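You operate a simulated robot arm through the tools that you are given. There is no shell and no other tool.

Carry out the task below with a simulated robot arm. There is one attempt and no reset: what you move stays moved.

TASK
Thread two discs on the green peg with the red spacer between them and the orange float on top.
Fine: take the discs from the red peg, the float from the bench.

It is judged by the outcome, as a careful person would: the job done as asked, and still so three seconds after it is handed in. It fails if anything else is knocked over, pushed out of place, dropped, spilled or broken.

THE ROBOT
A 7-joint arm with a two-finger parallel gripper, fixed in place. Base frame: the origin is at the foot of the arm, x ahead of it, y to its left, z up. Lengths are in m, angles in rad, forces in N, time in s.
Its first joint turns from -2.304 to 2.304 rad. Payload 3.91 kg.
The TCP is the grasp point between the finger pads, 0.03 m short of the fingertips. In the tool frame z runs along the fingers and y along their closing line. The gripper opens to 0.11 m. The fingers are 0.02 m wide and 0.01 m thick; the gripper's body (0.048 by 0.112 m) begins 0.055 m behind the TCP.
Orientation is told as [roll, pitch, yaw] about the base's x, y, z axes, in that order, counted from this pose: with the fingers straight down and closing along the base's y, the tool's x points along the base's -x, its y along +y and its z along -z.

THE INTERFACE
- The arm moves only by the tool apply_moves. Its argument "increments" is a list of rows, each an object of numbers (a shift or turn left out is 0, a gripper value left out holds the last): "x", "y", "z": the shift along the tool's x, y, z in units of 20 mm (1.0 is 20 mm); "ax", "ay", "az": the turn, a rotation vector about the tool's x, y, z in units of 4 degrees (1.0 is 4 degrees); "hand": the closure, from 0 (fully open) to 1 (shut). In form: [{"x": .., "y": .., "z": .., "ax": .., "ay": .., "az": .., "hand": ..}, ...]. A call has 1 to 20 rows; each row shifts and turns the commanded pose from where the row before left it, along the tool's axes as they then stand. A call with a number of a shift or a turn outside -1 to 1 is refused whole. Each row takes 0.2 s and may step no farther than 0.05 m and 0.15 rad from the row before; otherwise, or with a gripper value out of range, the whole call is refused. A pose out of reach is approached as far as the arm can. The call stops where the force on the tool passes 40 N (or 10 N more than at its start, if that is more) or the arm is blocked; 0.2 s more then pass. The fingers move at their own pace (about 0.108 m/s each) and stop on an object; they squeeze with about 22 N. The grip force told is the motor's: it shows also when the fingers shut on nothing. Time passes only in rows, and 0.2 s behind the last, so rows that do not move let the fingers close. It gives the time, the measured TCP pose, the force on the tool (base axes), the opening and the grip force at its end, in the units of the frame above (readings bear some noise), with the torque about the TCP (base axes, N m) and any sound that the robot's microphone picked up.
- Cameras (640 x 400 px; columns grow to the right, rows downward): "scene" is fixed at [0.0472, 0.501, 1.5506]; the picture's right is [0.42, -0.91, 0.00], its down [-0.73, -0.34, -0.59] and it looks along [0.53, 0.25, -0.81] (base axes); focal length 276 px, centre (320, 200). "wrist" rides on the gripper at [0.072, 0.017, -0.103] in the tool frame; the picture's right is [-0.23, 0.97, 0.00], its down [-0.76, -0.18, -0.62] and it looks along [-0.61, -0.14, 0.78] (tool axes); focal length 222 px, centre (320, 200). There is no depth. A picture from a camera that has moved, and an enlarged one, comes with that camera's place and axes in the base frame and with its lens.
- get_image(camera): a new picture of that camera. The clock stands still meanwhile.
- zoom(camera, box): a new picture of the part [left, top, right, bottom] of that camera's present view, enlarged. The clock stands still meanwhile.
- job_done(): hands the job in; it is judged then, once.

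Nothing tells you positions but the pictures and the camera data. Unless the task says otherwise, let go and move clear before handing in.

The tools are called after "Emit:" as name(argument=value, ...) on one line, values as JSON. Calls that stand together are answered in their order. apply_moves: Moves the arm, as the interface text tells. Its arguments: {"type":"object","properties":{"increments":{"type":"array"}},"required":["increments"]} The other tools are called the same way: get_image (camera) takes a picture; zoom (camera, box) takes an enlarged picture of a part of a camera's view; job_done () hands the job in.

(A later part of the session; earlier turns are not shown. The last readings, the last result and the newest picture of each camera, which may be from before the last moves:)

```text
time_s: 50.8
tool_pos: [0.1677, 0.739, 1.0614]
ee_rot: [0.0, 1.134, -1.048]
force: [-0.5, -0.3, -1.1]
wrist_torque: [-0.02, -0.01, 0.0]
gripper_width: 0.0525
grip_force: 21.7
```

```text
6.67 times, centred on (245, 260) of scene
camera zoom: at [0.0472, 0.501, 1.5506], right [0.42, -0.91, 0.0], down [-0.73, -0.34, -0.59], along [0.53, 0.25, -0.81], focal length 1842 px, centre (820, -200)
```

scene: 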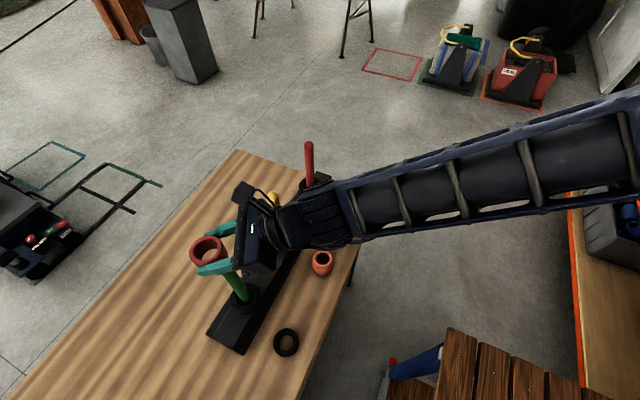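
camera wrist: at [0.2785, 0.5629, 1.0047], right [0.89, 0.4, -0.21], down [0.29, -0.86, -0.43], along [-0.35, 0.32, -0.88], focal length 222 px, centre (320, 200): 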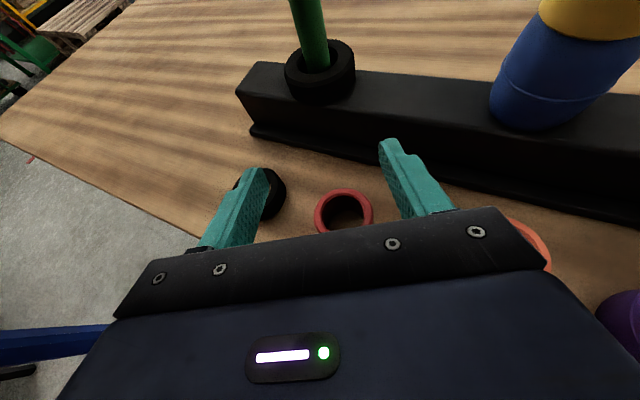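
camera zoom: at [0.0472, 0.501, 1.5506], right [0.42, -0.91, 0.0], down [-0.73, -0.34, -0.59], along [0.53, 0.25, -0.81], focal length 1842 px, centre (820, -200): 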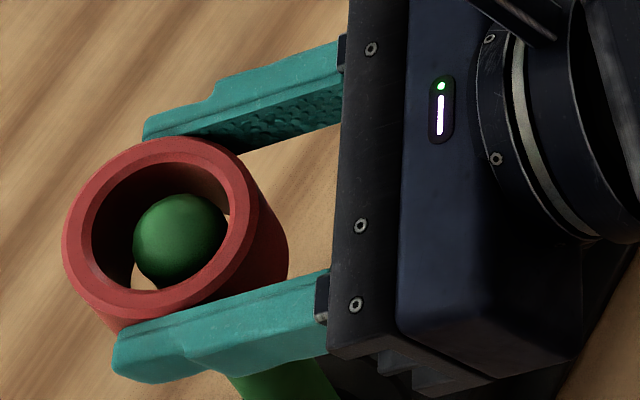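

The tip is well centred inside the spacer with no force. I'll lower it down the peg to just above the first disc.

Emit:
apply_moves(increments=[{"x": -0.872, "z": 0.407}, {"x": -0.872, "z": 0.407}, {"x": -0.872, "z": 0.407}, {"x": -0.872, "z": 0.407}, {"x": -0.872, "z": 0.407}, {"x": -0.872, "z": 0.407}, {"x": -0.872, "z": 0.407}])

Emit:
zoom(camera="wrist", box=[220, 100, 440, 240])

Emit:
zoom(camera="scene", box=[210, 240, 310, 330])

```text
time_s: 52.4
tool_pos: [0.1682, 0.7391, 0.9292]
ee_rot: [0.003, 1.135, -1.045]
force: [-0.3, -0.2, -0.8]
wrist_torque: [-0.05, -0.03, -0.02]
gripper_width: 0.0524
grip_force: 22.0
```

```text
2.86 times, centred on (330, 170) of wrist
camera zoom: at [0.2154, 0.6913, 1.0397], right [0.89, 0.4, -0.21], down [0.29, -0.86, -0.43], along [-0.35, 0.32, -0.88], focal length 635 px, centre (291, 286)
```

zoom: 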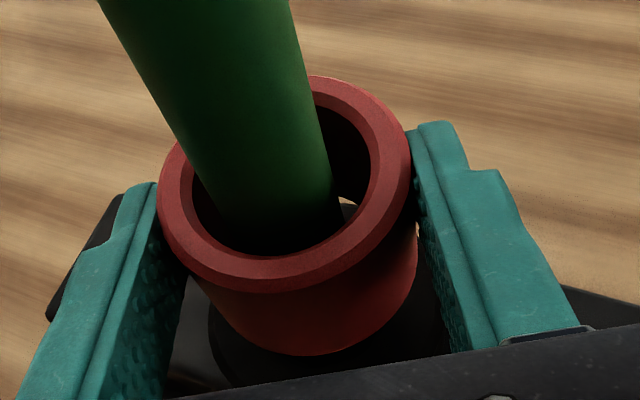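

```text
4.44 times, centred on (260, 285) of scene
camera zoom: at [0.0472, 0.501, 1.5506], right [0.42, -0.91, 0.0], down [-0.73, -0.34, -0.59], along [0.53, 0.25, -0.81], focal length 1228 px, centre (587, -178)
```

zoom: 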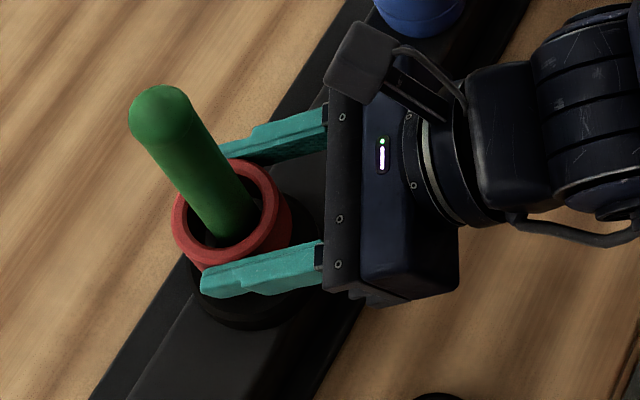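

Nearly down. I'll lower 22 mm more, then feel for contact in 2 mm steps.

Emit:
apply_moves(increments=[{"x": -0.4985, "z": 0.2324}, {"x": -0.4985, "z": 0.2324}, {"x": -0.0906, "z": 0.0423}, {"x": -0.0906, "z": 0.0423}])

```text
time_s: 53.4
tool_pos: [0.17, 0.7374, 0.904]
ee_rot: [0.002, 1.135, -1.046]
force: [1.8, -7.0, 13.1]
wrist_torque: [0.03, 0.2, 0.12]
gripper_width: 0.0524
grip_force: 22.2
```

Contact is felt at z ≈ 0.904, a little higher than I expected. I'll look before releasing.

Emit:
zoom(camera="wrist", box=[220, 100, 440, 240])

Emit:
zoom(camera="scene", box=[220, 260, 290, 330])

Emit:
zoom(camera="wrist", box=[270, 170, 380, 240])

```text
2.86 times, centred on (330, 170) of wrist
camera zoom: at [0.2156, 0.6913, 1.0141], right [0.89, 0.4, -0.21], down [0.29, -0.86, -0.43], along [-0.35, 0.32, -0.88], focal length 635 px, centre (291, 286)
```

zoom: 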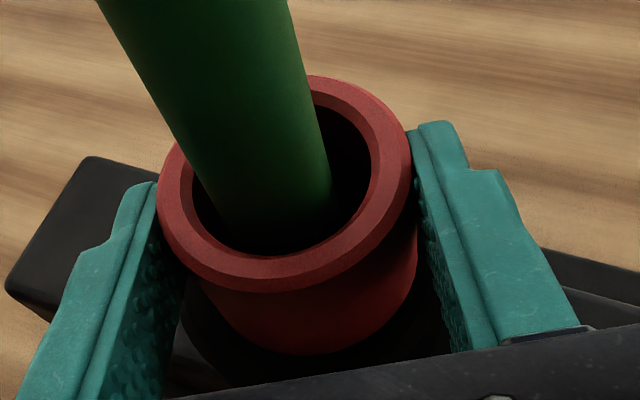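

```text
5.71 times, centred on (255, 295) of scene
camera zoom: at [0.0472, 0.501, 1.5506], right [0.42, -0.91, 0.0], down [-0.73, -0.34, -0.59], along [0.53, 0.25, -0.81], focal length 1579 px, centre (691, -343)
```

zoom: 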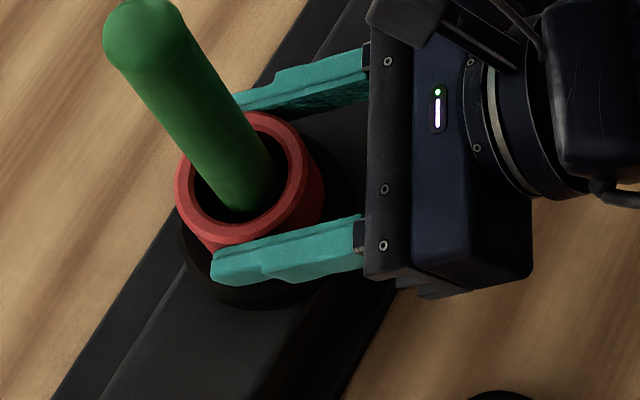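

```text
5.71 times, centred on (325, 205) of wrist
camera zoom: at [0.2156, 0.6913, 1.0141], right [0.89, 0.4, -0.21], down [0.29, -0.86, -0.43], along [-0.35, 0.32, -0.88], focal length 1269 px, centre (291, 171)
```

zoom: 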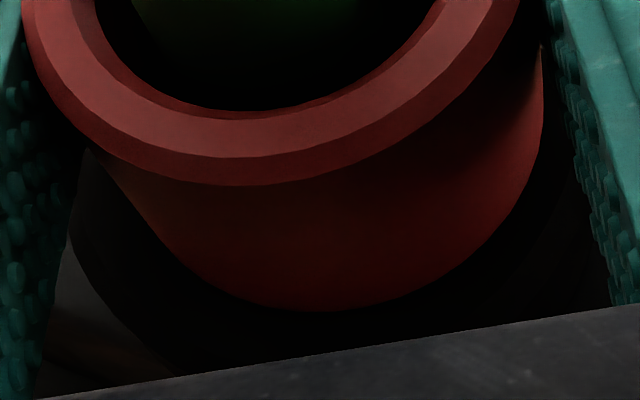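

The spacer sits squarely on the disc, and its height is evidently about 40 mm. I'll relieve 1.5 mm and release.

Emit:
apply_moves(increments=[{"x": 0.068, "z": -0.032}, {"hand": 0.45}, {"hand": 0.3}, {"hand": 0.25}])

Emit:
zoom(camera="wrist", box=[220, 100, 440, 240])

Emit:
zoom(camera="scene", box=[220, 260, 290, 330])

```text
time_s: 54.4
tool_pos: [0.168, 0.7385, 0.9038]
ee_rot: [0.0, 1.134, -1.047]
force: [0.3, -0.2, 0.1]
wrist_torque: [-0.01, 0.02, -0.03]
gripper_width: 0.0825
grip_force: 0.0
```

```text
2.86 times, centred on (330, 170) of wrist
camera zoom: at [0.2154, 0.6915, 1.0145], right [0.89, 0.4, -0.21], down [0.29, -0.86, -0.43], along [-0.35, 0.32, -0.88], focal length 635 px, centre (291, 286)
```

zoom: 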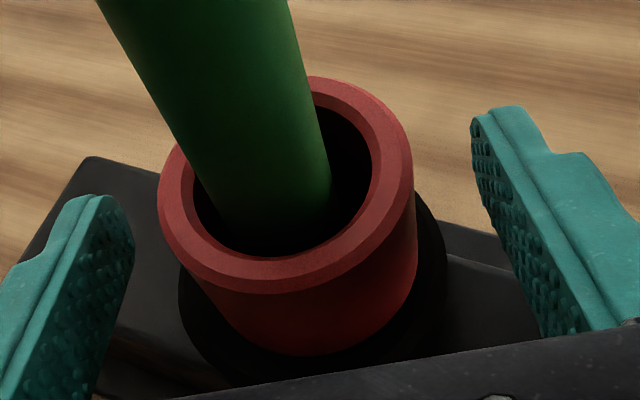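

```text
5.71 times, centred on (255, 295) of scene
camera zoom: at [0.0472, 0.501, 1.5506], right [0.42, -0.91, 0.0], down [-0.73, -0.34, -0.59], along [0.53, 0.25, -0.81], focal length 1579 px, centre (691, -343)
```

zoom: 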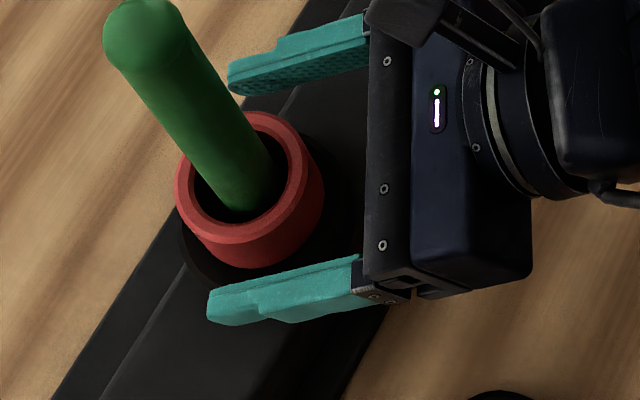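

The spacer is released and stable. I'll back out and swing the heading back to +y.

Emit:
apply_moves(increments=[{"z": -0.5}, {"z": -1}, {"z": -1}, {"z": -1}, {"z": -1}, {"z": -1}, {"ax": -0.9063, "az": 0.4226}, {"ax": -0.9063, "az": 0.4226}, {"ax": -0.9063, "az": 0.4226}, {"ax": -0.9063, "az": 0.4226}, {"ax": -0.9063, "az": 0.4226}, {"ax": -0.9063, "az": 0.4226}, {"ax": -0.9063, "az": 0.4226}, {"ax": -0.4532, "az": 0.2113}])

Emit:
get_image(camera="scene")

Emit:
get_image(camera="wrist")

```text
time_s: 57.4
tool_pos: [0.235, 0.6513, 0.9437]
ee_rot: [-0.003, 1.135, -1.601]
force: [-7.9, 2.0, 0.6]
wrist_torque: [-0.07, -0.25, -0.53]
gripper_width: 0.0827
grip_force: 0.1
out of reach, approached as far as the arm can: row 13
```

```text
taken
```

scene: 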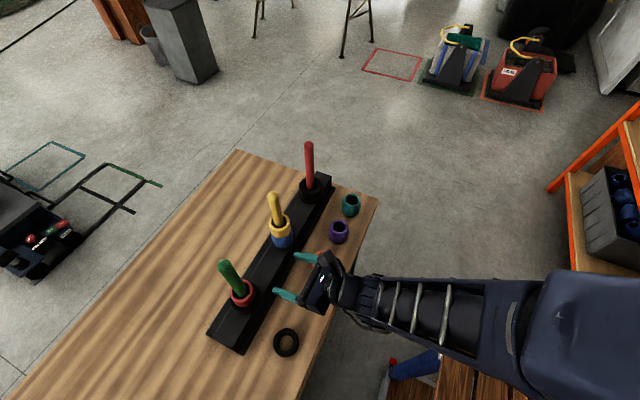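

```text
taken
camera wrist: at [0.2511, 0.5859, 1.0536], right [0.97, -0.12, -0.21], down [-0.2, -0.88, -0.43], along [-0.13, 0.46, -0.88], focal length 222 px, centre (320, 200)
```

wrist: 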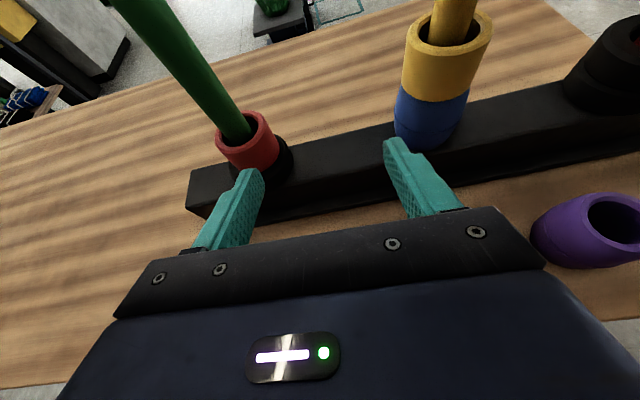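

The readings show a small force and slight yaw overshoot; row 13 was out of reach, so the arm may just be settling. I'll hold still and re-read.

Emit:
apply_moves(increments=[{"hand": 0.25}, {"hand": 0.25}])

Emit:
zoom(camera="scene", box=[200, 220, 380, 360])

```text
time_s: 58.0
tool_pos: [0.2196, 0.6532, 0.9441]
ee_rot: [-0.001, 1.135, -1.574]
force: [0.5, 0.0, -0.3]
wrist_torque: [-0.01, -0.01, 0.01]
gripper_width: 0.0825
grip_force: 0.1
```

```text
2.86 times, centred on (290, 290) of scene
camera zoom: at [0.0472, 0.501, 1.5506], right [0.42, -0.91, 0.0], down [-0.73, -0.34, -0.59], along [0.53, 0.25, -0.81], focal length 790 px, centre (406, -57)
```

zoom: 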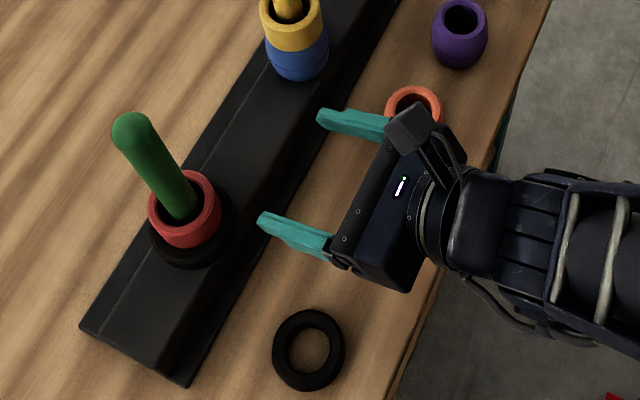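

It settled with no contact, and the disc and spacer on the green peg are undisturbed. I'll travel along +x in front of the pegs to the red one.

Emit:
apply_moves(increments=[{"y": 0.944}, {"y": 0.944}, {"y": 0.944}, {"y": 0.944}, {"y": 0.944}, {"y": 0.944}, {"y": 0.944}, {"y": 0.944}, {"y": 0.944}, {"y": 0.944}, {"y": 0.944}, {"y": 0.944}, {"y": 0.944}, {"y": 0.944}, {"y": 0.944}, {"y": 0.944}])

Emit:
get_image(camera="wrist")

Emit:
get_image(camera="scene")

```text
time_s: 61.4
tool_pos: [0.5194, 0.6518, 0.944]
ee_rot: [0.0, 1.133, -1.571]
force: [-0.9, 0.5, -0.2]
wrist_torque: [0.01, -0.01, -0.04]
gripper_width: 0.0827
grip_force: 0.1
```

```text
taken
camera wrist: at [0.5372, 0.5878, 1.0544], right [0.97, -0.1, -0.21], down [-0.18, -0.89, -0.43], along [-0.14, 0.45, -0.88], focal length 222 px, centre (320, 200)
```

wrist: 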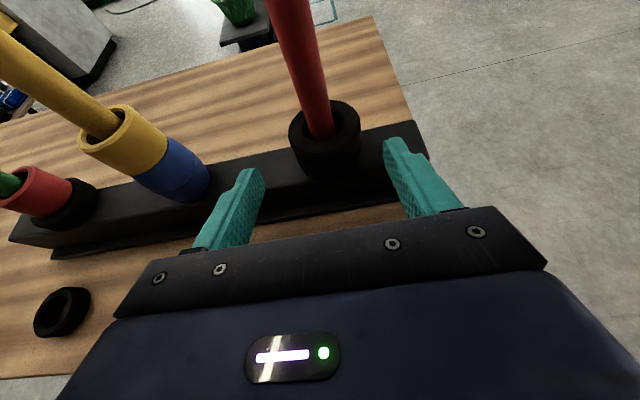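

```text
taken
```

scene: 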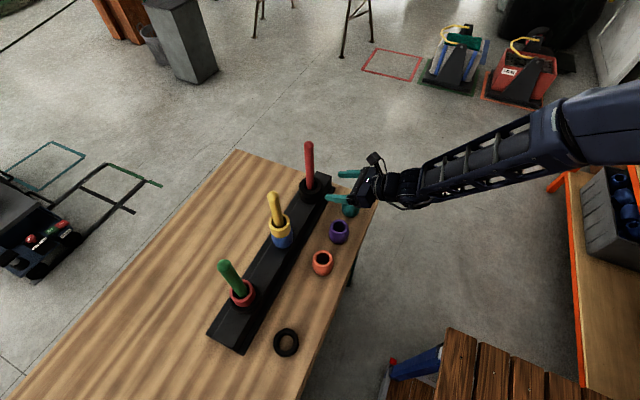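

I'm in front of the red peg with two discs left. I'll locate the upper one.

Emit:
zoom(camera="wrist", box=[270, 85, 380, 185])

```text
4.00 times, centred on (325, 135) of wrist
camera zoom: at [0.5372, 0.5878, 1.0544], right [0.97, -0.1, -0.21], down [-0.18, -0.89, -0.43], along [-0.14, 0.45, -0.88], focal length 888 px, centre (300, 460)
```

zoom: 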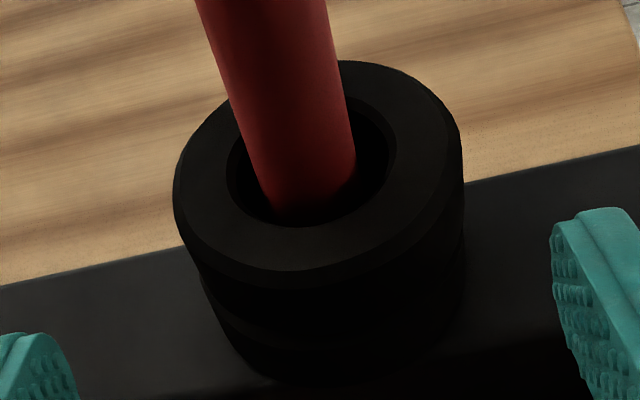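

The second disc is at about (0.523, 0.748) with its top near z 0.895. I'll drop to grasp height, widen the fingers, and slide in.

Emit:
apply_moves(increments=[{"z": 0.452, "x": -0.653, "y": 0.05, "hand": 0.1}, {"z": 0.452, "x": -0.653, "y": 0.05}, {"z": 0.452, "x": -0.653, "y": 0.05}, {"z": 0.8575, "x": 0.4}, {"z": 0.8575, "x": 0.4}, {"z": 0.8575, "x": 0.4}, {"z": 0.8575, "x": 0.4}])

Emit:
zoom(camera="wrist", box=[220, 100, 440, 240])

Emit:
zoom(camera="scene", box=[280, 150, 360, 220])

```text
time_s: 63.0
tool_pos: [0.5245, 0.7376, 0.897]
ee_rot: [0.001, 1.136, -1.572]
force: [-0.6, 0.5, -0.5]
wrist_torque: [0.0, 0.01, -0.03]
gripper_width: 0.099
grip_force: 0.1
```

```text
2.86 times, centred on (330, 170) of wrist
camera zoom: at [0.5407, 0.6721, 1.0079], right [0.97, -0.1, -0.21], down [-0.18, -0.89, -0.43], along [-0.14, 0.45, -0.88], focal length 635 px, centre (291, 286)
```

zoom: 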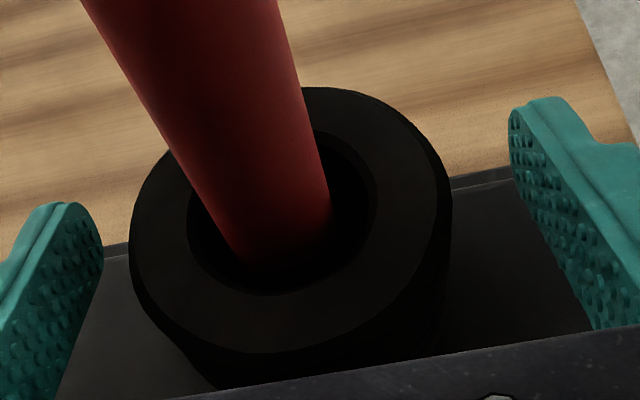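

```text
5.71 times, centred on (320, 185) of scene
camera zoom: at [0.0472, 0.501, 1.5506], right [0.42, -0.91, 0.0], down [-0.73, -0.34, -0.59], along [0.53, 0.25, -0.81], focal length 1579 px, centre (320, 286)
```

zoom: 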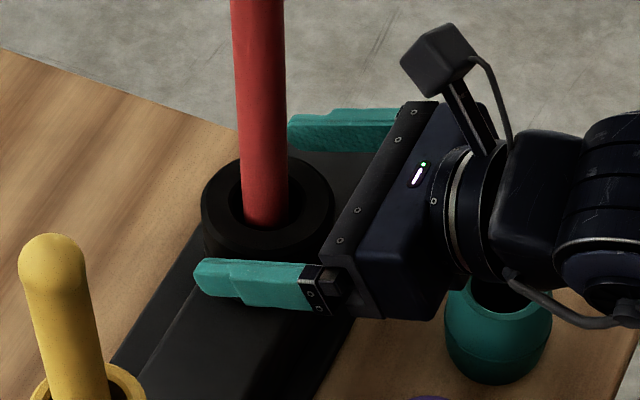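

The relative view matches the first successful grasp. Closing and lifting a little to test.

Emit:
apply_moves(increments=[{"hand": 0.3}, {"hand": 1}, {"hand": 1}, {"hand": 1}, {"x": 0.227, "z": -0.106}, {"x": 0.453, "z": -0.211}, {"x": 0.453, "z": -0.211}, {"x": 0.453, "z": -0.211}])

Emit:
zoom(camera="scene", box=[290, 160, 340, 210])

Emit:
zoom(camera="wrist", box=[220, 100, 440, 240])

```text
time_s: 64.8
tool_pos: [0.5225, 0.7362, 0.932]
ee_rot: [0.002, 1.135, -1.571]
force: [-0.1, 0.2, -0.8]
wrist_torque: [0.01, -0.01, 0.03]
gripper_width: 0.0699
grip_force: 22.6
```

```text
8.00 times, centred on (315, 185) of scene
camera zoom: at [0.0472, 0.501, 1.5506], right [0.42, -0.91, 0.0], down [-0.73, -0.34, -0.59], along [0.53, 0.25, -0.81], focal length 2211 px, centre (360, 320)
```

zoom: 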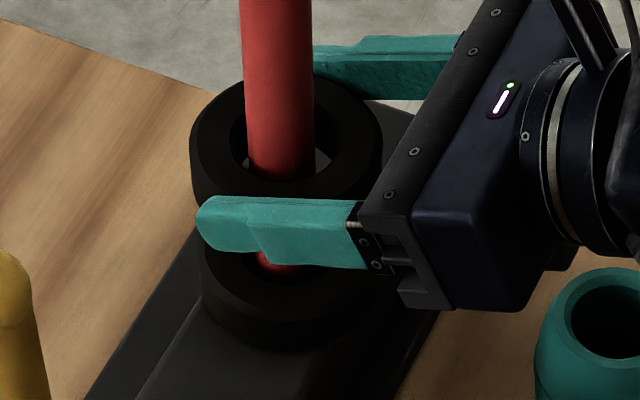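

```text
2.86 times, centred on (330, 170) of wrist
camera zoom: at [0.5403, 0.672, 1.0422], right [0.97, -0.1, -0.21], down [-0.18, -0.89, -0.43], along [-0.14, 0.45, -0.88], focal length 635 px, centre (291, 286)
```

zoom: 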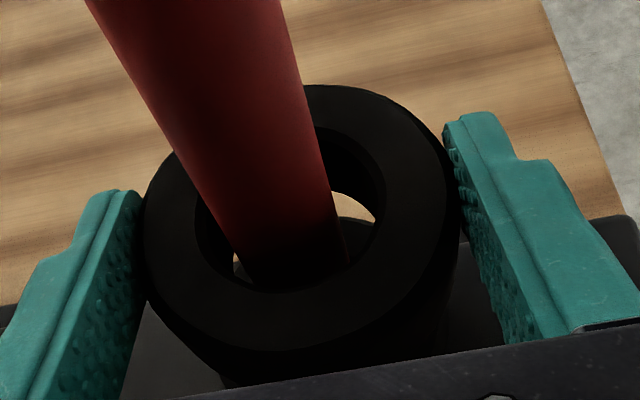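

Exactly one disc is held and one remains on the red peg. I'll lift it clear and carry it to above the green peg.

Emit:
apply_moves(increments=[{"x": 0.8565, "z": -0.3994}, {"x": 0.8565, "z": -0.3994}, {"x": 0.8565, "z": -0.3994}, {"x": 0.8565, "z": -0.3994}, {"x": 0.8565, "z": -0.3994}, {"x": 0.8565, "z": -0.3994}, {"x": 0.8565, "z": -0.3994}, {"x": 0.8565, "z": -0.3994}, {"x": 0.8565, "z": -0.3994}, {"x": 0.8565, "z": -0.3994}, {"x": 0.8565, "z": -0.3994}])

Emit:
zoom(camera="scene", box=[280, 90, 376, 210])

```text
time_s: 67.2
tool_pos: [0.5225, 0.736, 1.1385]
ee_rot: [0.0, 1.135, -1.571]
force: [0.4, -0.6, -1.1]
wrist_torque: [-0.03, 0.02, 0.02]
gripper_width: 0.0703
grip_force: 21.7
```

```text
3.33 times, centred on (328, 150) of scene
camera zoom: at [0.0472, 0.501, 1.5506], right [0.42, -0.91, 0.0], down [-0.73, -0.34, -0.59], along [0.53, 0.25, -0.81], focal length 921 px, centre (293, 367)
```

zoom: 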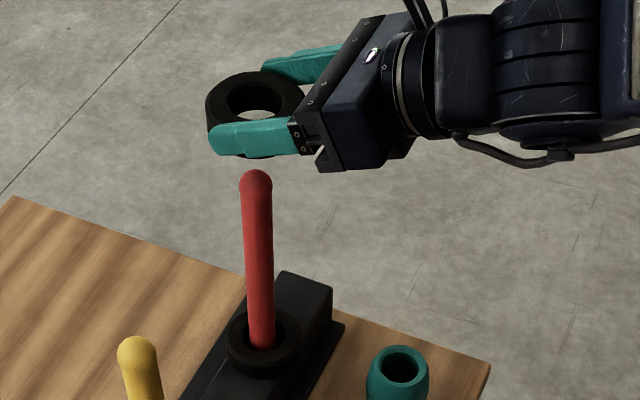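

The disc is clear of the red peg, with one disc still in place below. Next I'll carry it over to the green peg.

Emit:
apply_moves(increments=[{"y": -0.954}, {"y": -0.954}, {"y": -0.954}, {"y": -0.954}, {"y": -0.954}, {"y": -0.954}, {"y": -0.954}, {"y": -0.954}, {"y": -0.954}, {"y": -0.954}, {"y": -0.954}, {"y": -0.954}, {"y": -0.954}, {"y": -0.954}, {"y": -0.954}, {"y": -0.954}, {"y": -0.954}, {"y": -0.954}, {"y": -0.954, "z": 0.127, "x": 0.059}])

Emit:
apply_moves(increments=[{"x": -0.75, "z": 0.35}, {"x": -0.75, "z": 0.35}])

Emit:
zoom(camera="wrist", box=[240, 110, 400, 240])

Emit:
zoom(camera="scene", box=[180, 210, 300, 320])

```text
time_s: 71.2
tool_pos: [0.1602, 0.7388, 1.1389]
ee_rot: [0.001, 1.134, -1.572]
force: [0.8, 0.0, -1.4]
wrist_torque: [0.0, 0.04, 0.02]
gripper_width: 0.0702
grip_force: 22.2
```

```text
time_s: 71.8
tool_pos: [0.1621, 0.7389, 1.1073]
ee_rot: [0.0, 1.134, -1.572]
force: [0.1, -0.3, 0.1]
wrist_torque: [-0.07, -0.01, 0.01]
gripper_width: 0.0703
grip_force: 22.2
```

```text
3.08 times, centred on (320, 175) of wrist
camera zoom: at [0.178, 0.675, 1.2177], right [0.97, -0.1, -0.21], down [-0.18, -0.89, -0.43], along [-0.14, 0.45, -0.88], focal length 684 px, centre (320, 277)
```

zoom: 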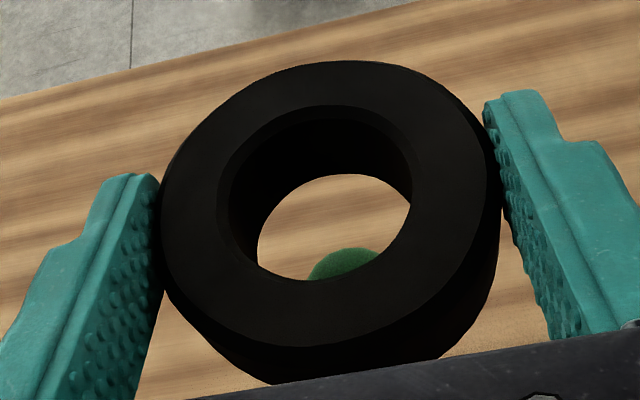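

```text
3.64 times, centred on (240, 265) of scene
camera zoom: at [0.0472, 0.501, 1.5506], right [0.42, -0.91, 0.0], down [-0.73, -0.34, -0.59], along [0.53, 0.25, -0.81], focal length 1005 px, centre (611, -36)
```

zoom: 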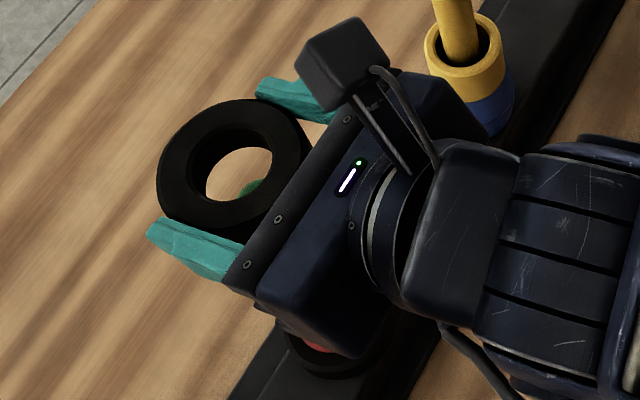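

The tip shows through the hole in the same place as for the first disc. I'll continue down onto the peg.

Emit:
apply_moves(increments=[{"x": -0.851, "z": 0.397}, {"x": -0.851, "z": 0.397}, {"x": -0.851, "z": 0.397}])

Emit:
zoom(camera="wrist", box=[240, 110, 400, 240])

Emit:
zoom(camera="scene", box=[180, 210, 300, 320])

```text
time_s: 72.6
tool_pos: [0.1592, 0.7373, 1.0499]
ee_rot: [-0.002, 1.135, -1.569]
force: [-0.3, -0.1, -0.3]
wrist_torque: [-0.05, 0.03, 0.0]
gripper_width: 0.0702
grip_force: 22.0
```

```text
3.08 times, centred on (320, 175) of wrist
camera zoom: at [0.1775, 0.6739, 1.1607], right [0.97, -0.1, -0.21], down [-0.18, -0.89, -0.43], along [-0.14, 0.45, -0.88], focal length 684 px, centre (320, 277)
```

zoom: 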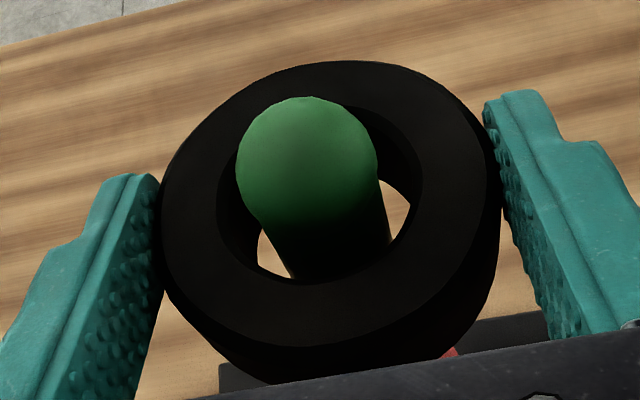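

```text
3.64 times, centred on (240, 265) of scene
camera zoom: at [0.0472, 0.501, 1.5506], right [0.42, -0.91, 0.0], down [-0.73, -0.34, -0.59], along [0.53, 0.25, -0.81], focal length 1005 px, centre (611, -36)
```

zoom: 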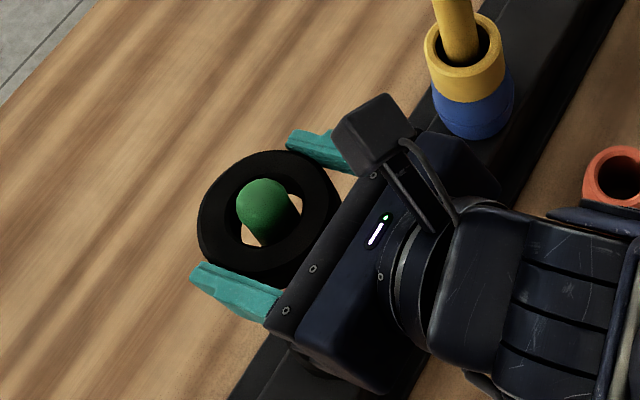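

The disc is threaded and centred. I'll lower it to just above the spacer.

Emit:
apply_moves(increments=[{"x": -0.851, "z": 0.397}, {"x": -0.851, "z": 0.397}, {"x": -0.851, "z": 0.397}, {"x": -0.851, "z": 0.397}, {"x": -0.851, "z": 0.397}, {"x": -0.2266, "z": 0.1057}])

Emit:
zoom(camera="scene", box=[210, 240, 300, 330])

Emit:
zoom(camera="wrist", box=[240, 110, 400, 240])

```text
time_s: 74.0
tool_pos: [0.1605, 0.737, 0.9523]
ee_rot: [0.001, 1.135, -1.571]
force: [0.4, 0.7, -1.4]
wrist_torque: [-0.04, 0.03, 0.01]
gripper_width: 0.0702
grip_force: 22.0
```

```text
4.44 times, centred on (255, 285) of scene
camera zoom: at [0.0472, 0.501, 1.5506], right [0.42, -0.91, 0.0], down [-0.73, -0.34, -0.59], along [0.53, 0.25, -0.81], focal length 1228 px, centre (609, -178)
```

zoom: 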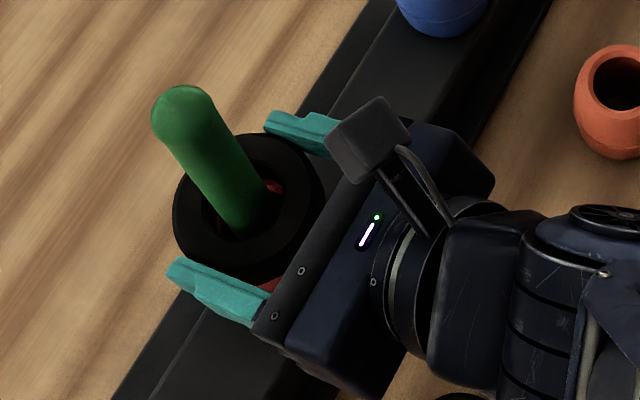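

```text
3.08 times, centred on (320, 175) of wrist
camera zoom: at [0.1786, 0.6734, 1.0614], right [0.97, -0.1, -0.21], down [-0.18, -0.89, -0.43], along [-0.14, 0.45, -0.88], focal length 684 px, centre (320, 277)
```

zoom: 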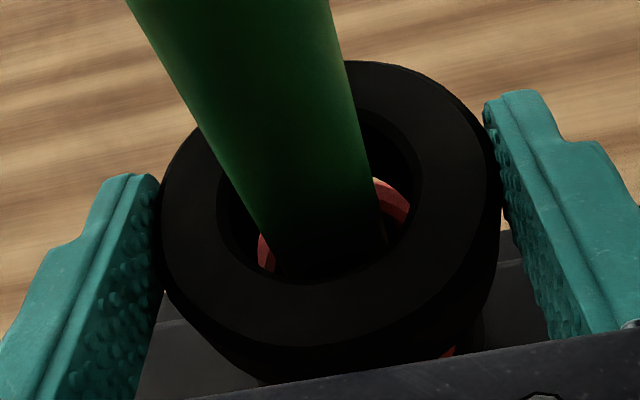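

Just above the spacer now, with its red rim visible through the disc's hole. I'll lower in 2 mm steps until contact.

Emit:
apply_moves(increments=[{"x": -0.1813, "z": 0.0845}, {"x": -0.0906, "z": 0.0423}, {"x": -0.0906, "z": 0.0423}, {"x": -0.0906, "z": 0.0423}])

```text
time_s: 75.0
tool_pos: [0.1607, 0.7367, 0.9411]
ee_rot: [0.0, 1.135, -1.571]
force: [0.4, -0.3, -0.6]
wrist_torque: [-0.01, 0.0, 0.03]
gripper_width: 0.0701
grip_force: 21.8
```

Emit:
apply_moves(increments=[{"x": -0.0906, "z": 0.0423}, {"x": -0.0906, "z": 0.0423}])

Emit:
zoom(camera="scene", box=[210, 240, 300, 330])

```text
time_s: 75.6
tool_pos: [0.1606, 0.7379, 0.9373]
ee_rot: [-0.002, 1.135, -1.573]
force: [-0.2, -1.2, 0.7]
wrist_torque: [-0.04, 0.01, 0.01]
gripper_width: 0.0704
grip_force: 23.0
```

```text
4.44 times, centred on (255, 285) of scene
camera zoom: at [0.0472, 0.501, 1.5506], right [0.42, -0.91, 0.0], down [-0.73, -0.34, -0.59], along [0.53, 0.25, -0.81], focal length 1228 px, centre (609, -178)
```

zoom: 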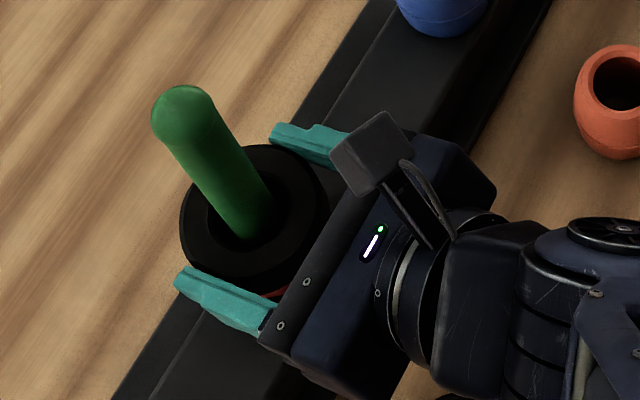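

I'm right at the predicted contact height of 0.938 or so. One more small step should confirm seating.

Emit:
apply_moves(increments=[{"x": -0.0453, "z": 0.0211}, {"x": -0.0453, "z": 0.0211}])

```text
time_s: 76.2
tool_pos: [0.1599, 0.7366, 0.937]
ee_rot: [-0.002, 1.14, -1.571]
force: [-1.8, -7.7, 28.5]
wrist_torque: [0.16, 0.06, 0.04]
gripper_width: 0.0706
grip_force: 21.2
```

Firm contact: the second disc is seated on the spacer. I'll relieve 2 mm, release, and check.

Emit:
apply_moves(increments=[{"x": 0.0906, "z": -0.0423}, {"hand": 0.3}, {"hand": 0.2}, {"hand": 0.15}])

Emit:
zoom(camera="wrist", box=[220, 100, 440, 240])

Emit:
zoom(camera="scene", box=[210, 240, 300, 330])

```text
time_s: 77.2
tool_pos: [0.1591, 0.7364, 0.9378]
ee_rot: [0.0, 1.133, -1.569]
force: [0.5, -0.3, 0.1]
wrist_torque: [0.02, 0.03, -0.01]
gripper_width: 0.0933
grip_force: 0.1
```

```text
2.86 times, centred on (330, 170) of wrist
camera zoom: at [0.1775, 0.673, 1.047], right [0.97, -0.1, -0.21], down [-0.18, -0.89, -0.43], along [-0.14, 0.45, -0.88], focal length 635 px, centre (291, 286)
```

zoom: 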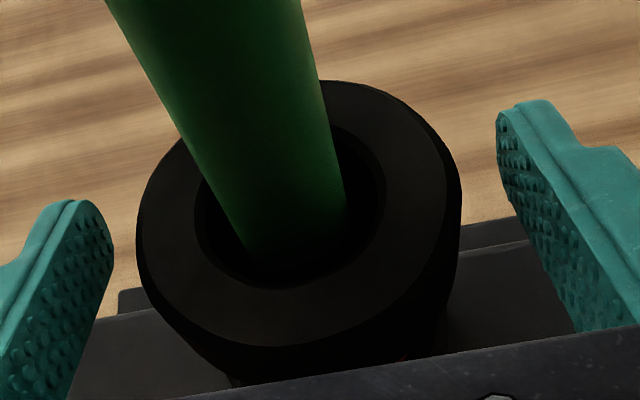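

```text
4.44 times, centred on (255, 285) of scene
camera zoom: at [0.0472, 0.501, 1.5506], right [0.42, -0.91, 0.0], down [-0.73, -0.34, -0.59], along [0.53, 0.25, -0.81], focal length 1228 px, centre (609, -178)
```

zoom: 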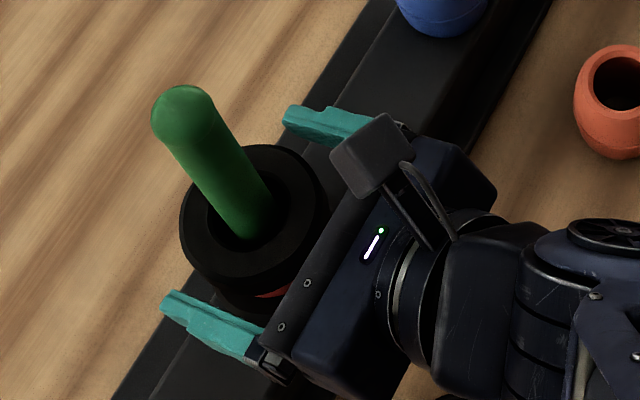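

The second disc rests on the spacer and is released. I'll back out and move to view the orange float.

Emit:
apply_moves(increments=[{"z": -0.5}, {"z": -1}, {"z": -1}, {"z": -1}, {"z": -1}, {"z": -0.5}, {"y": 0.93, "z": -0.43, "x": -0.2}, {"y": 0.93, "z": -0.43, "x": -0.2}, {"y": 0.93, "z": -0.43, "x": -0.2}, {"y": 0.93, "z": -0.43, "x": -0.2}, {"y": 0.93, "z": -0.43, "x": -0.2}, {"y": 0.93, "z": -0.43, "x": -0.2}, {"y": 0.93, "z": -0.43, "x": -0.2}, {"y": 0.93, "z": -0.43, "x": -0.2}, {"y": 0.93, "z": -0.43, "x": -0.2}, {"y": 0.93, "z": -0.43, "x": -0.2}])

Emit:
get_image(camera="wrist")

Emit:
get_image(camera="scene")

Emit:
zoom(camera="scene", box=[200, 240, 290, 330])

```text
time_s: 80.6
tool_pos: [0.3454, 0.5533, 0.9798]
ee_rot: [0.0, 1.134, -1.569]
force: [-0.1, 0.2, -0.1]
wrist_torque: [0.02, -0.04, 0.0]
gripper_width: 0.0935
grip_force: 0.1
```

```text
taken
camera wrist: at [0.363, 0.4883, 1.0902], right [0.97, -0.1, -0.21], down [-0.18, -0.89, -0.43], along [-0.14, 0.45, -0.88], focal length 222 px, centre (320, 200)
```

wrist: 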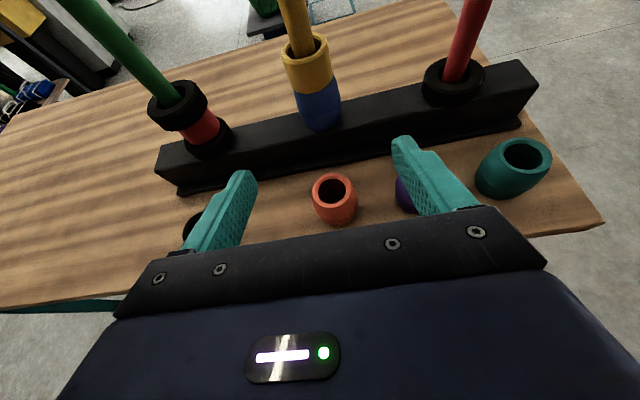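

```text
taken
```

scene: 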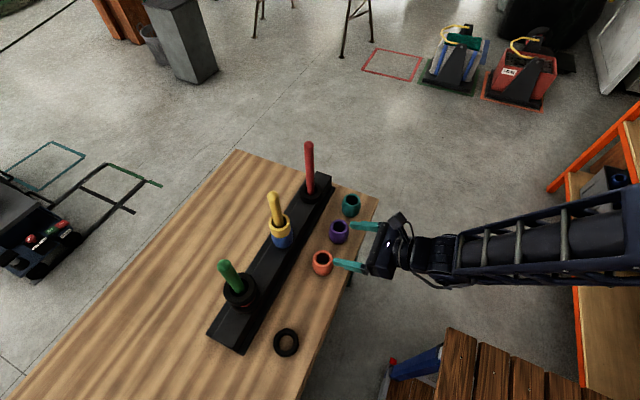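

```text
4.44 times, centred on (245, 285) of scene
camera zoom: at [0.0472, 0.501, 1.5506], right [0.42, -0.91, 0.0], down [-0.73, -0.34, -0.59], along [0.53, 0.25, -0.81], focal length 1228 px, centre (653, -178)
```

zoom: 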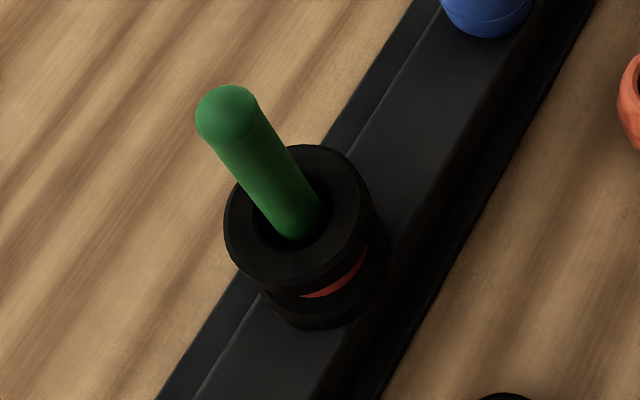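

The green peg now holds disc, red spacer, disc. I'll zoom on the orange float to locate it.

Emit:
zoom(camera="wrist", box=[290, 160, 380, 235])

Emit:
zoom(camera="scene", box=[300, 235, 370, 295])

```text
5.33 times, centred on (335, 198) of wrist
camera zoom: at [0.363, 0.4883, 1.0902], right [0.97, -0.1, -0.21], down [-0.18, -0.89, -0.43], along [-0.14, 0.45, -0.88], focal length 1185 px, centre (240, 213)
```

zoom: 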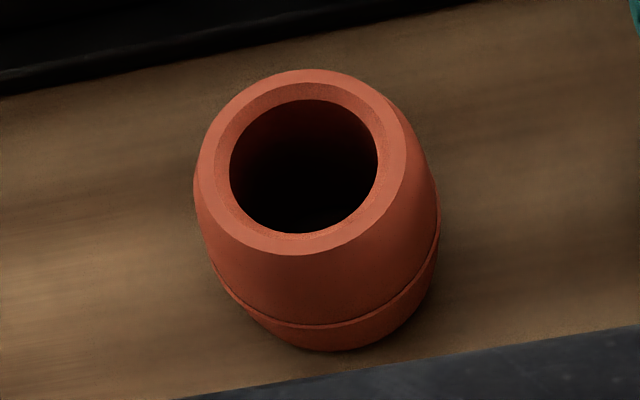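

```text
6.67 times, centred on (335, 265) of scene
camera zoom: at [0.0472, 0.501, 1.5506], right [0.42, -0.91, 0.0], down [-0.73, -0.34, -0.59], along [0.53, 0.25, -0.81], focal length 1842 px, centre (220, -233)
```

zoom: 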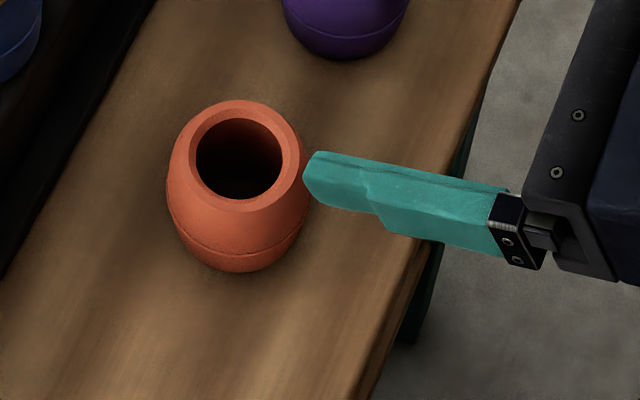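

The float's top is near (0.340, 0.623, 0.846), so it's about 66 mm tall with its equator near z 0.813. I'll move above it and check alignment.

Emit:
apply_moves(increments=[{"z": 0.92, "x": -0.617, "y": -0.054}, {"z": 0.92, "x": -0.617, "y": -0.054}, {"z": 0.92, "x": -0.617, "y": -0.054}, {"z": 0.92, "x": -0.617, "y": -0.054}, {"z": 0.92, "x": -0.617, "y": -0.054}])

Emit:
zoom(camera="wrist", box=[220, 100, 440, 240])

Emit:
zoom(camera="scene", box=[290, 220, 390, 300])

```text
time_s: 81.8
tool_pos: [0.3413, 0.608, 0.8867]
ee_rot: [-0.001, 1.132, -1.568]
force: [-0.2, -0.5, 0.2]
wrist_torque: [0.03, 0.01, -0.04]
gripper_width: 0.0935
grip_force: 0.0
```

```text
2.86 times, centred on (330, 170) of wrist
camera zoom: at [0.3588, 0.5451, 0.9963], right [0.97, -0.1, -0.21], down [-0.18, -0.89, -0.43], along [-0.14, 0.45, -0.88], focal length 635 px, centre (291, 286)
```

zoom: 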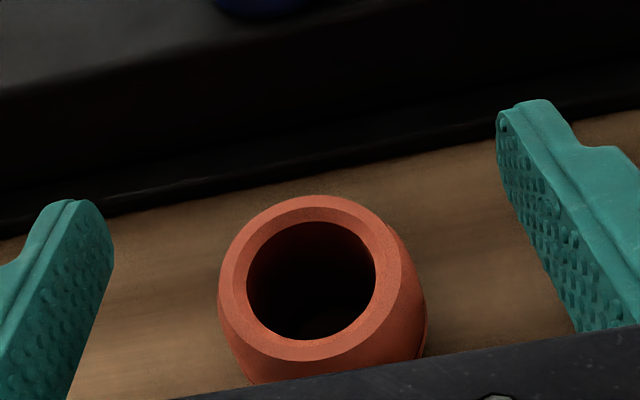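

```text
5.00 times, centred on (340, 260) of scene
camera zoom: at [0.0472, 0.501, 1.5506], right [0.42, -0.91, 0.0], down [-0.73, -0.34, -0.59], along [0.53, 0.25, -0.81], focal length 1382 px, centre (220, -100)
```

zoom: 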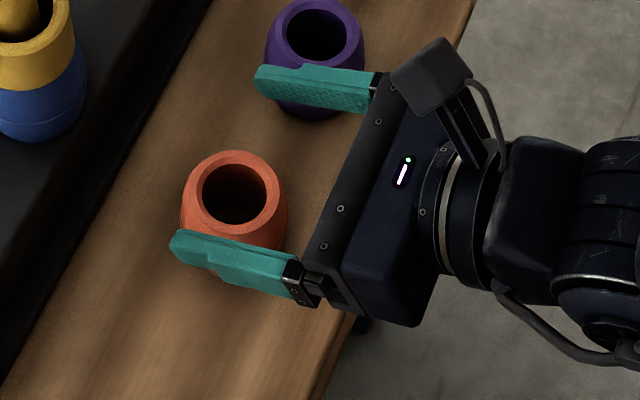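

Centred within about 1 mm. I'll narrow the fingers a little and descend to the float's equator.

Emit:
apply_moves(increments=[{"hand": 0.25}, {"x": -0.759, "z": 0.354}, {"x": -0.759, "z": 0.354}, {"x": -0.759, "z": 0.354}, {"x": -0.759, "z": 0.354}])

Emit:
zoom(camera="wrist", box=[220, 100, 440, 240])

Emit:
zoom(camera="scene", box=[290, 220, 390, 300])

```text
time_s: 83.0
tool_pos: [0.3413, 0.6101, 0.8191]
ee_rot: [0.003, 1.134, -1.57]
force: [0.0, 0.3, -1.1]
wrist_torque: [-0.03, 0.01, -0.01]
gripper_width: 0.0825
grip_force: 0.0
```

```text
2.86 times, centred on (330, 170) of wrist
camera zoom: at [0.3584, 0.546, 0.9295], right [0.97, -0.1, -0.21], down [-0.18, -0.89, -0.43], along [-0.14, 0.45, -0.88], focal length 635 px, centre (291, 286)
```

zoom: 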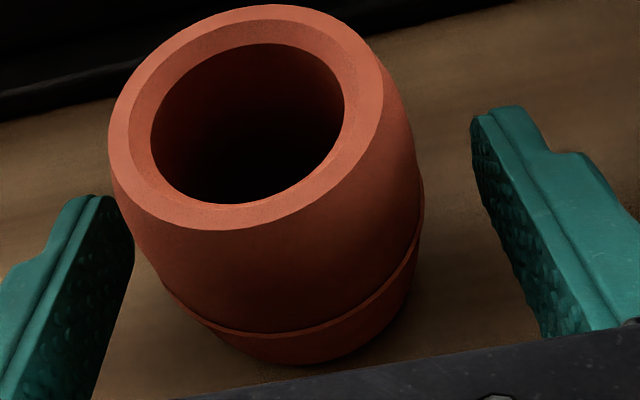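

```text
5.00 times, centred on (340, 260) of scene
camera zoom: at [0.0472, 0.501, 1.5506], right [0.42, -0.91, 0.0], down [-0.73, -0.34, -0.59], along [0.53, 0.25, -0.81], focal length 1382 px, centre (220, -100)
```

zoom: 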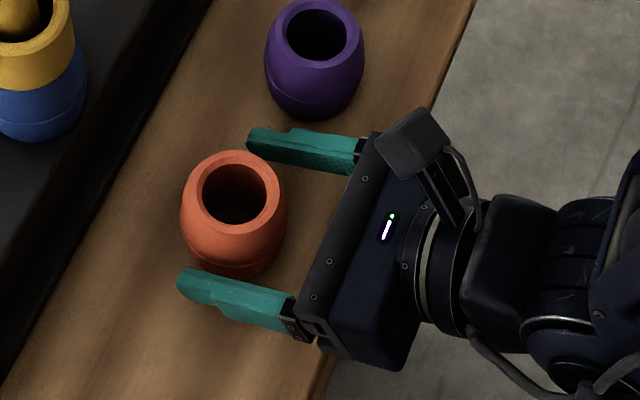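

The pads are at the equator and the float is centred. Closing and lifting slightly.

Emit:
apply_moves(increments=[{"hand": 0.4}, {"hand": 1}, {"hand": 1}, {"hand": 1}, {"x": 0.227, "z": -0.1057}, {"x": 0.453, "z": -0.2113}, {"x": 0.9063, "z": -0.4226}, {"x": 0.9063, "z": -0.4226}])

Emit:
zoom(camera="wrist", box=[220, 80, 440, 240])

Emit:
zoom(camera="scene", box=[290, 220, 390, 300])

```text
time_s: 84.8
tool_pos: [0.3418, 0.6102, 0.8726]
ee_rot: [0.001, 1.135, -1.569]
force: [0.0, 0.3, -0.3]
wrist_torque: [0.01, 0.02, -0.01]
gripper_width: 0.0587
grip_force: 21.6
```

```text
2.50 times, centred on (330, 160) of wrist
camera zoom: at [0.3588, 0.5457, 0.9838], right [0.97, -0.1, -0.21], down [-0.18, -0.89, -0.43], along [-0.14, 0.45, -0.88], focal length 555 px, centre (295, 300)
```

zoom: 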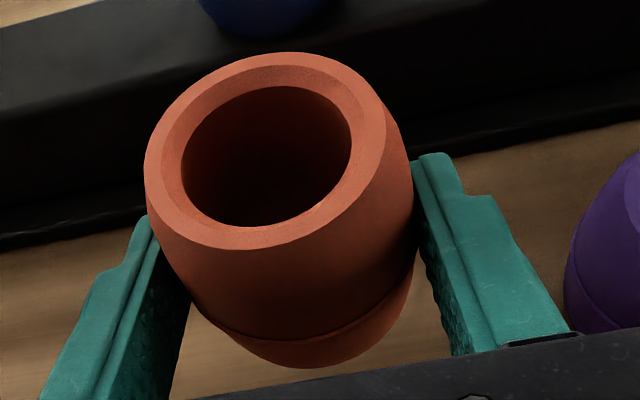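

```text
5.00 times, centred on (340, 260) of scene
camera zoom: at [0.0472, 0.501, 1.5506], right [0.42, -0.91, 0.0], down [-0.73, -0.34, -0.59], along [0.53, 0.25, -0.81], focal length 1382 px, centre (220, -100)
```

zoom: 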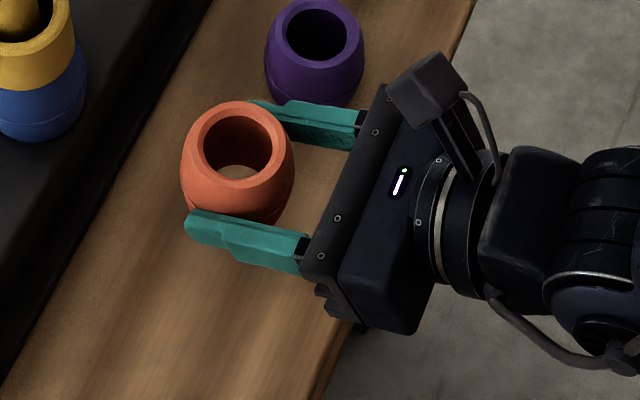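

The float is held at its equator (58.7 mm) and upright. I'll raise it above peg height and carry it to the green peg.

Emit:
apply_moves(increments=[{"x": 0.8655, "z": -0.4036}, {"x": 0.8655, "z": -0.4036}, {"x": 0.8655, "z": -0.4036}, {"x": 0.8655, "z": -0.4036}, {"x": 0.8655, "z": -0.4036}, {"x": 0.8655, "z": -0.4036}, {"x": 0.8655, "z": -0.4036}, {"x": 0.8655, "z": -0.4036}, {"x": 0.8655, "z": -0.4036}, {"x": 0.8655, "z": -0.4036}, {"x": 0.8655, "z": -0.4036}, {"x": 0.8655, "z": -0.4036}, {"x": 0.8655, "z": -0.4036}, {"x": 0.8655, "z": -0.4036}])

Emit:
apply_moves(increments=[{"z": 0.5845, "x": 0.2726, "y": -0.915}, {"z": 0.5845, "x": 0.2726, "y": -0.915}, {"z": 0.5845, "x": 0.2726, "y": -0.915}, {"z": 0.5845, "x": 0.2726, "y": -0.915}, {"z": 0.5845, "x": 0.2726, "y": -0.915}, {"z": 0.5845, "x": 0.2726, "y": -0.915}, {"z": 0.5845, "x": 0.2726, "y": -0.915}, {"z": 0.5845, "x": 0.2726, "y": -0.915}, {"z": 0.5845, "x": 0.2726, "y": -0.915}, {"z": 0.5845, "x": 0.2726, "y": -0.915}])

Emit:
zoom(camera="wrist", box=[240, 80, 400, 240])

Emit:
get_image(camera="scene")

Emit:
zoom(camera="scene", box=[180, 210, 300, 320])

```text
time_s: 87.8
tool_pos: [0.3408, 0.6087, 1.1394]
ee_rot: [-0.002, 1.135, -1.573]
force: [0.1, 0.5, -0.1]
wrist_torque: [-0.03, 0.0, 0.04]
gripper_width: 0.0588
grip_force: 21.6
```

```text
time_s: 90.0
tool_pos: [0.1584, 0.7362, 1.1423]
ee_rot: [0.001, 1.133, -1.571]
force: [0.8, -0.3, -0.8]
wrist_torque: [-0.01, 0.01, 0.04]
gripper_width: 0.0587
grip_force: 22.3
```

```text
2.50 times, centred on (320, 160) of wrist
camera zoom: at [0.1751, 0.6724, 1.2524], right [0.97, -0.1, -0.21], down [-0.18, -0.89, -0.43], along [-0.14, 0.45, -0.88], focal length 555 px, centre (320, 300)
```

zoom: 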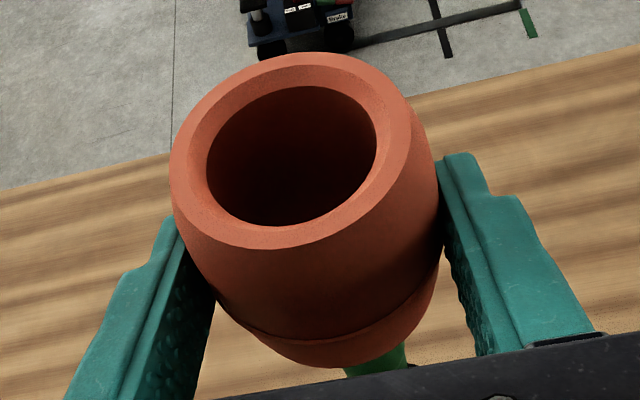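

```text
taken
```

scene: 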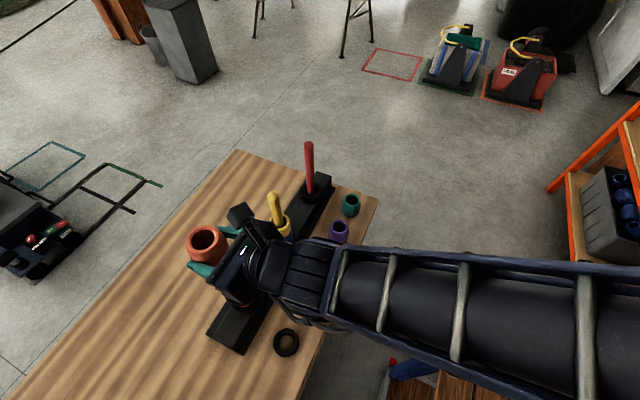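

```text
3.64 times, centred on (240, 265) of scene
camera zoom: at [0.0472, 0.501, 1.5506], right [0.42, -0.91, 0.0], down [-0.73, -0.34, -0.59], along [0.53, 0.25, -0.81], focal length 1005 px, centre (611, -36)
```

zoom: 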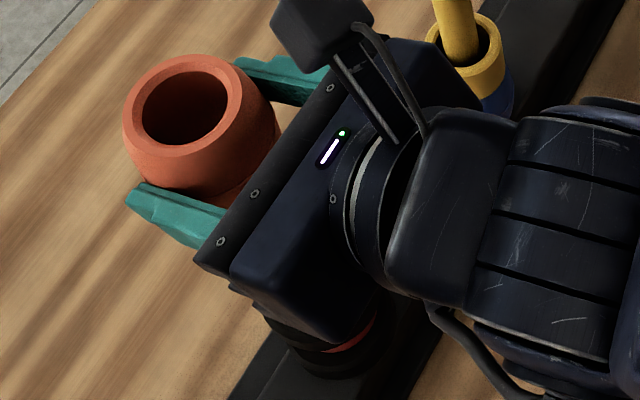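

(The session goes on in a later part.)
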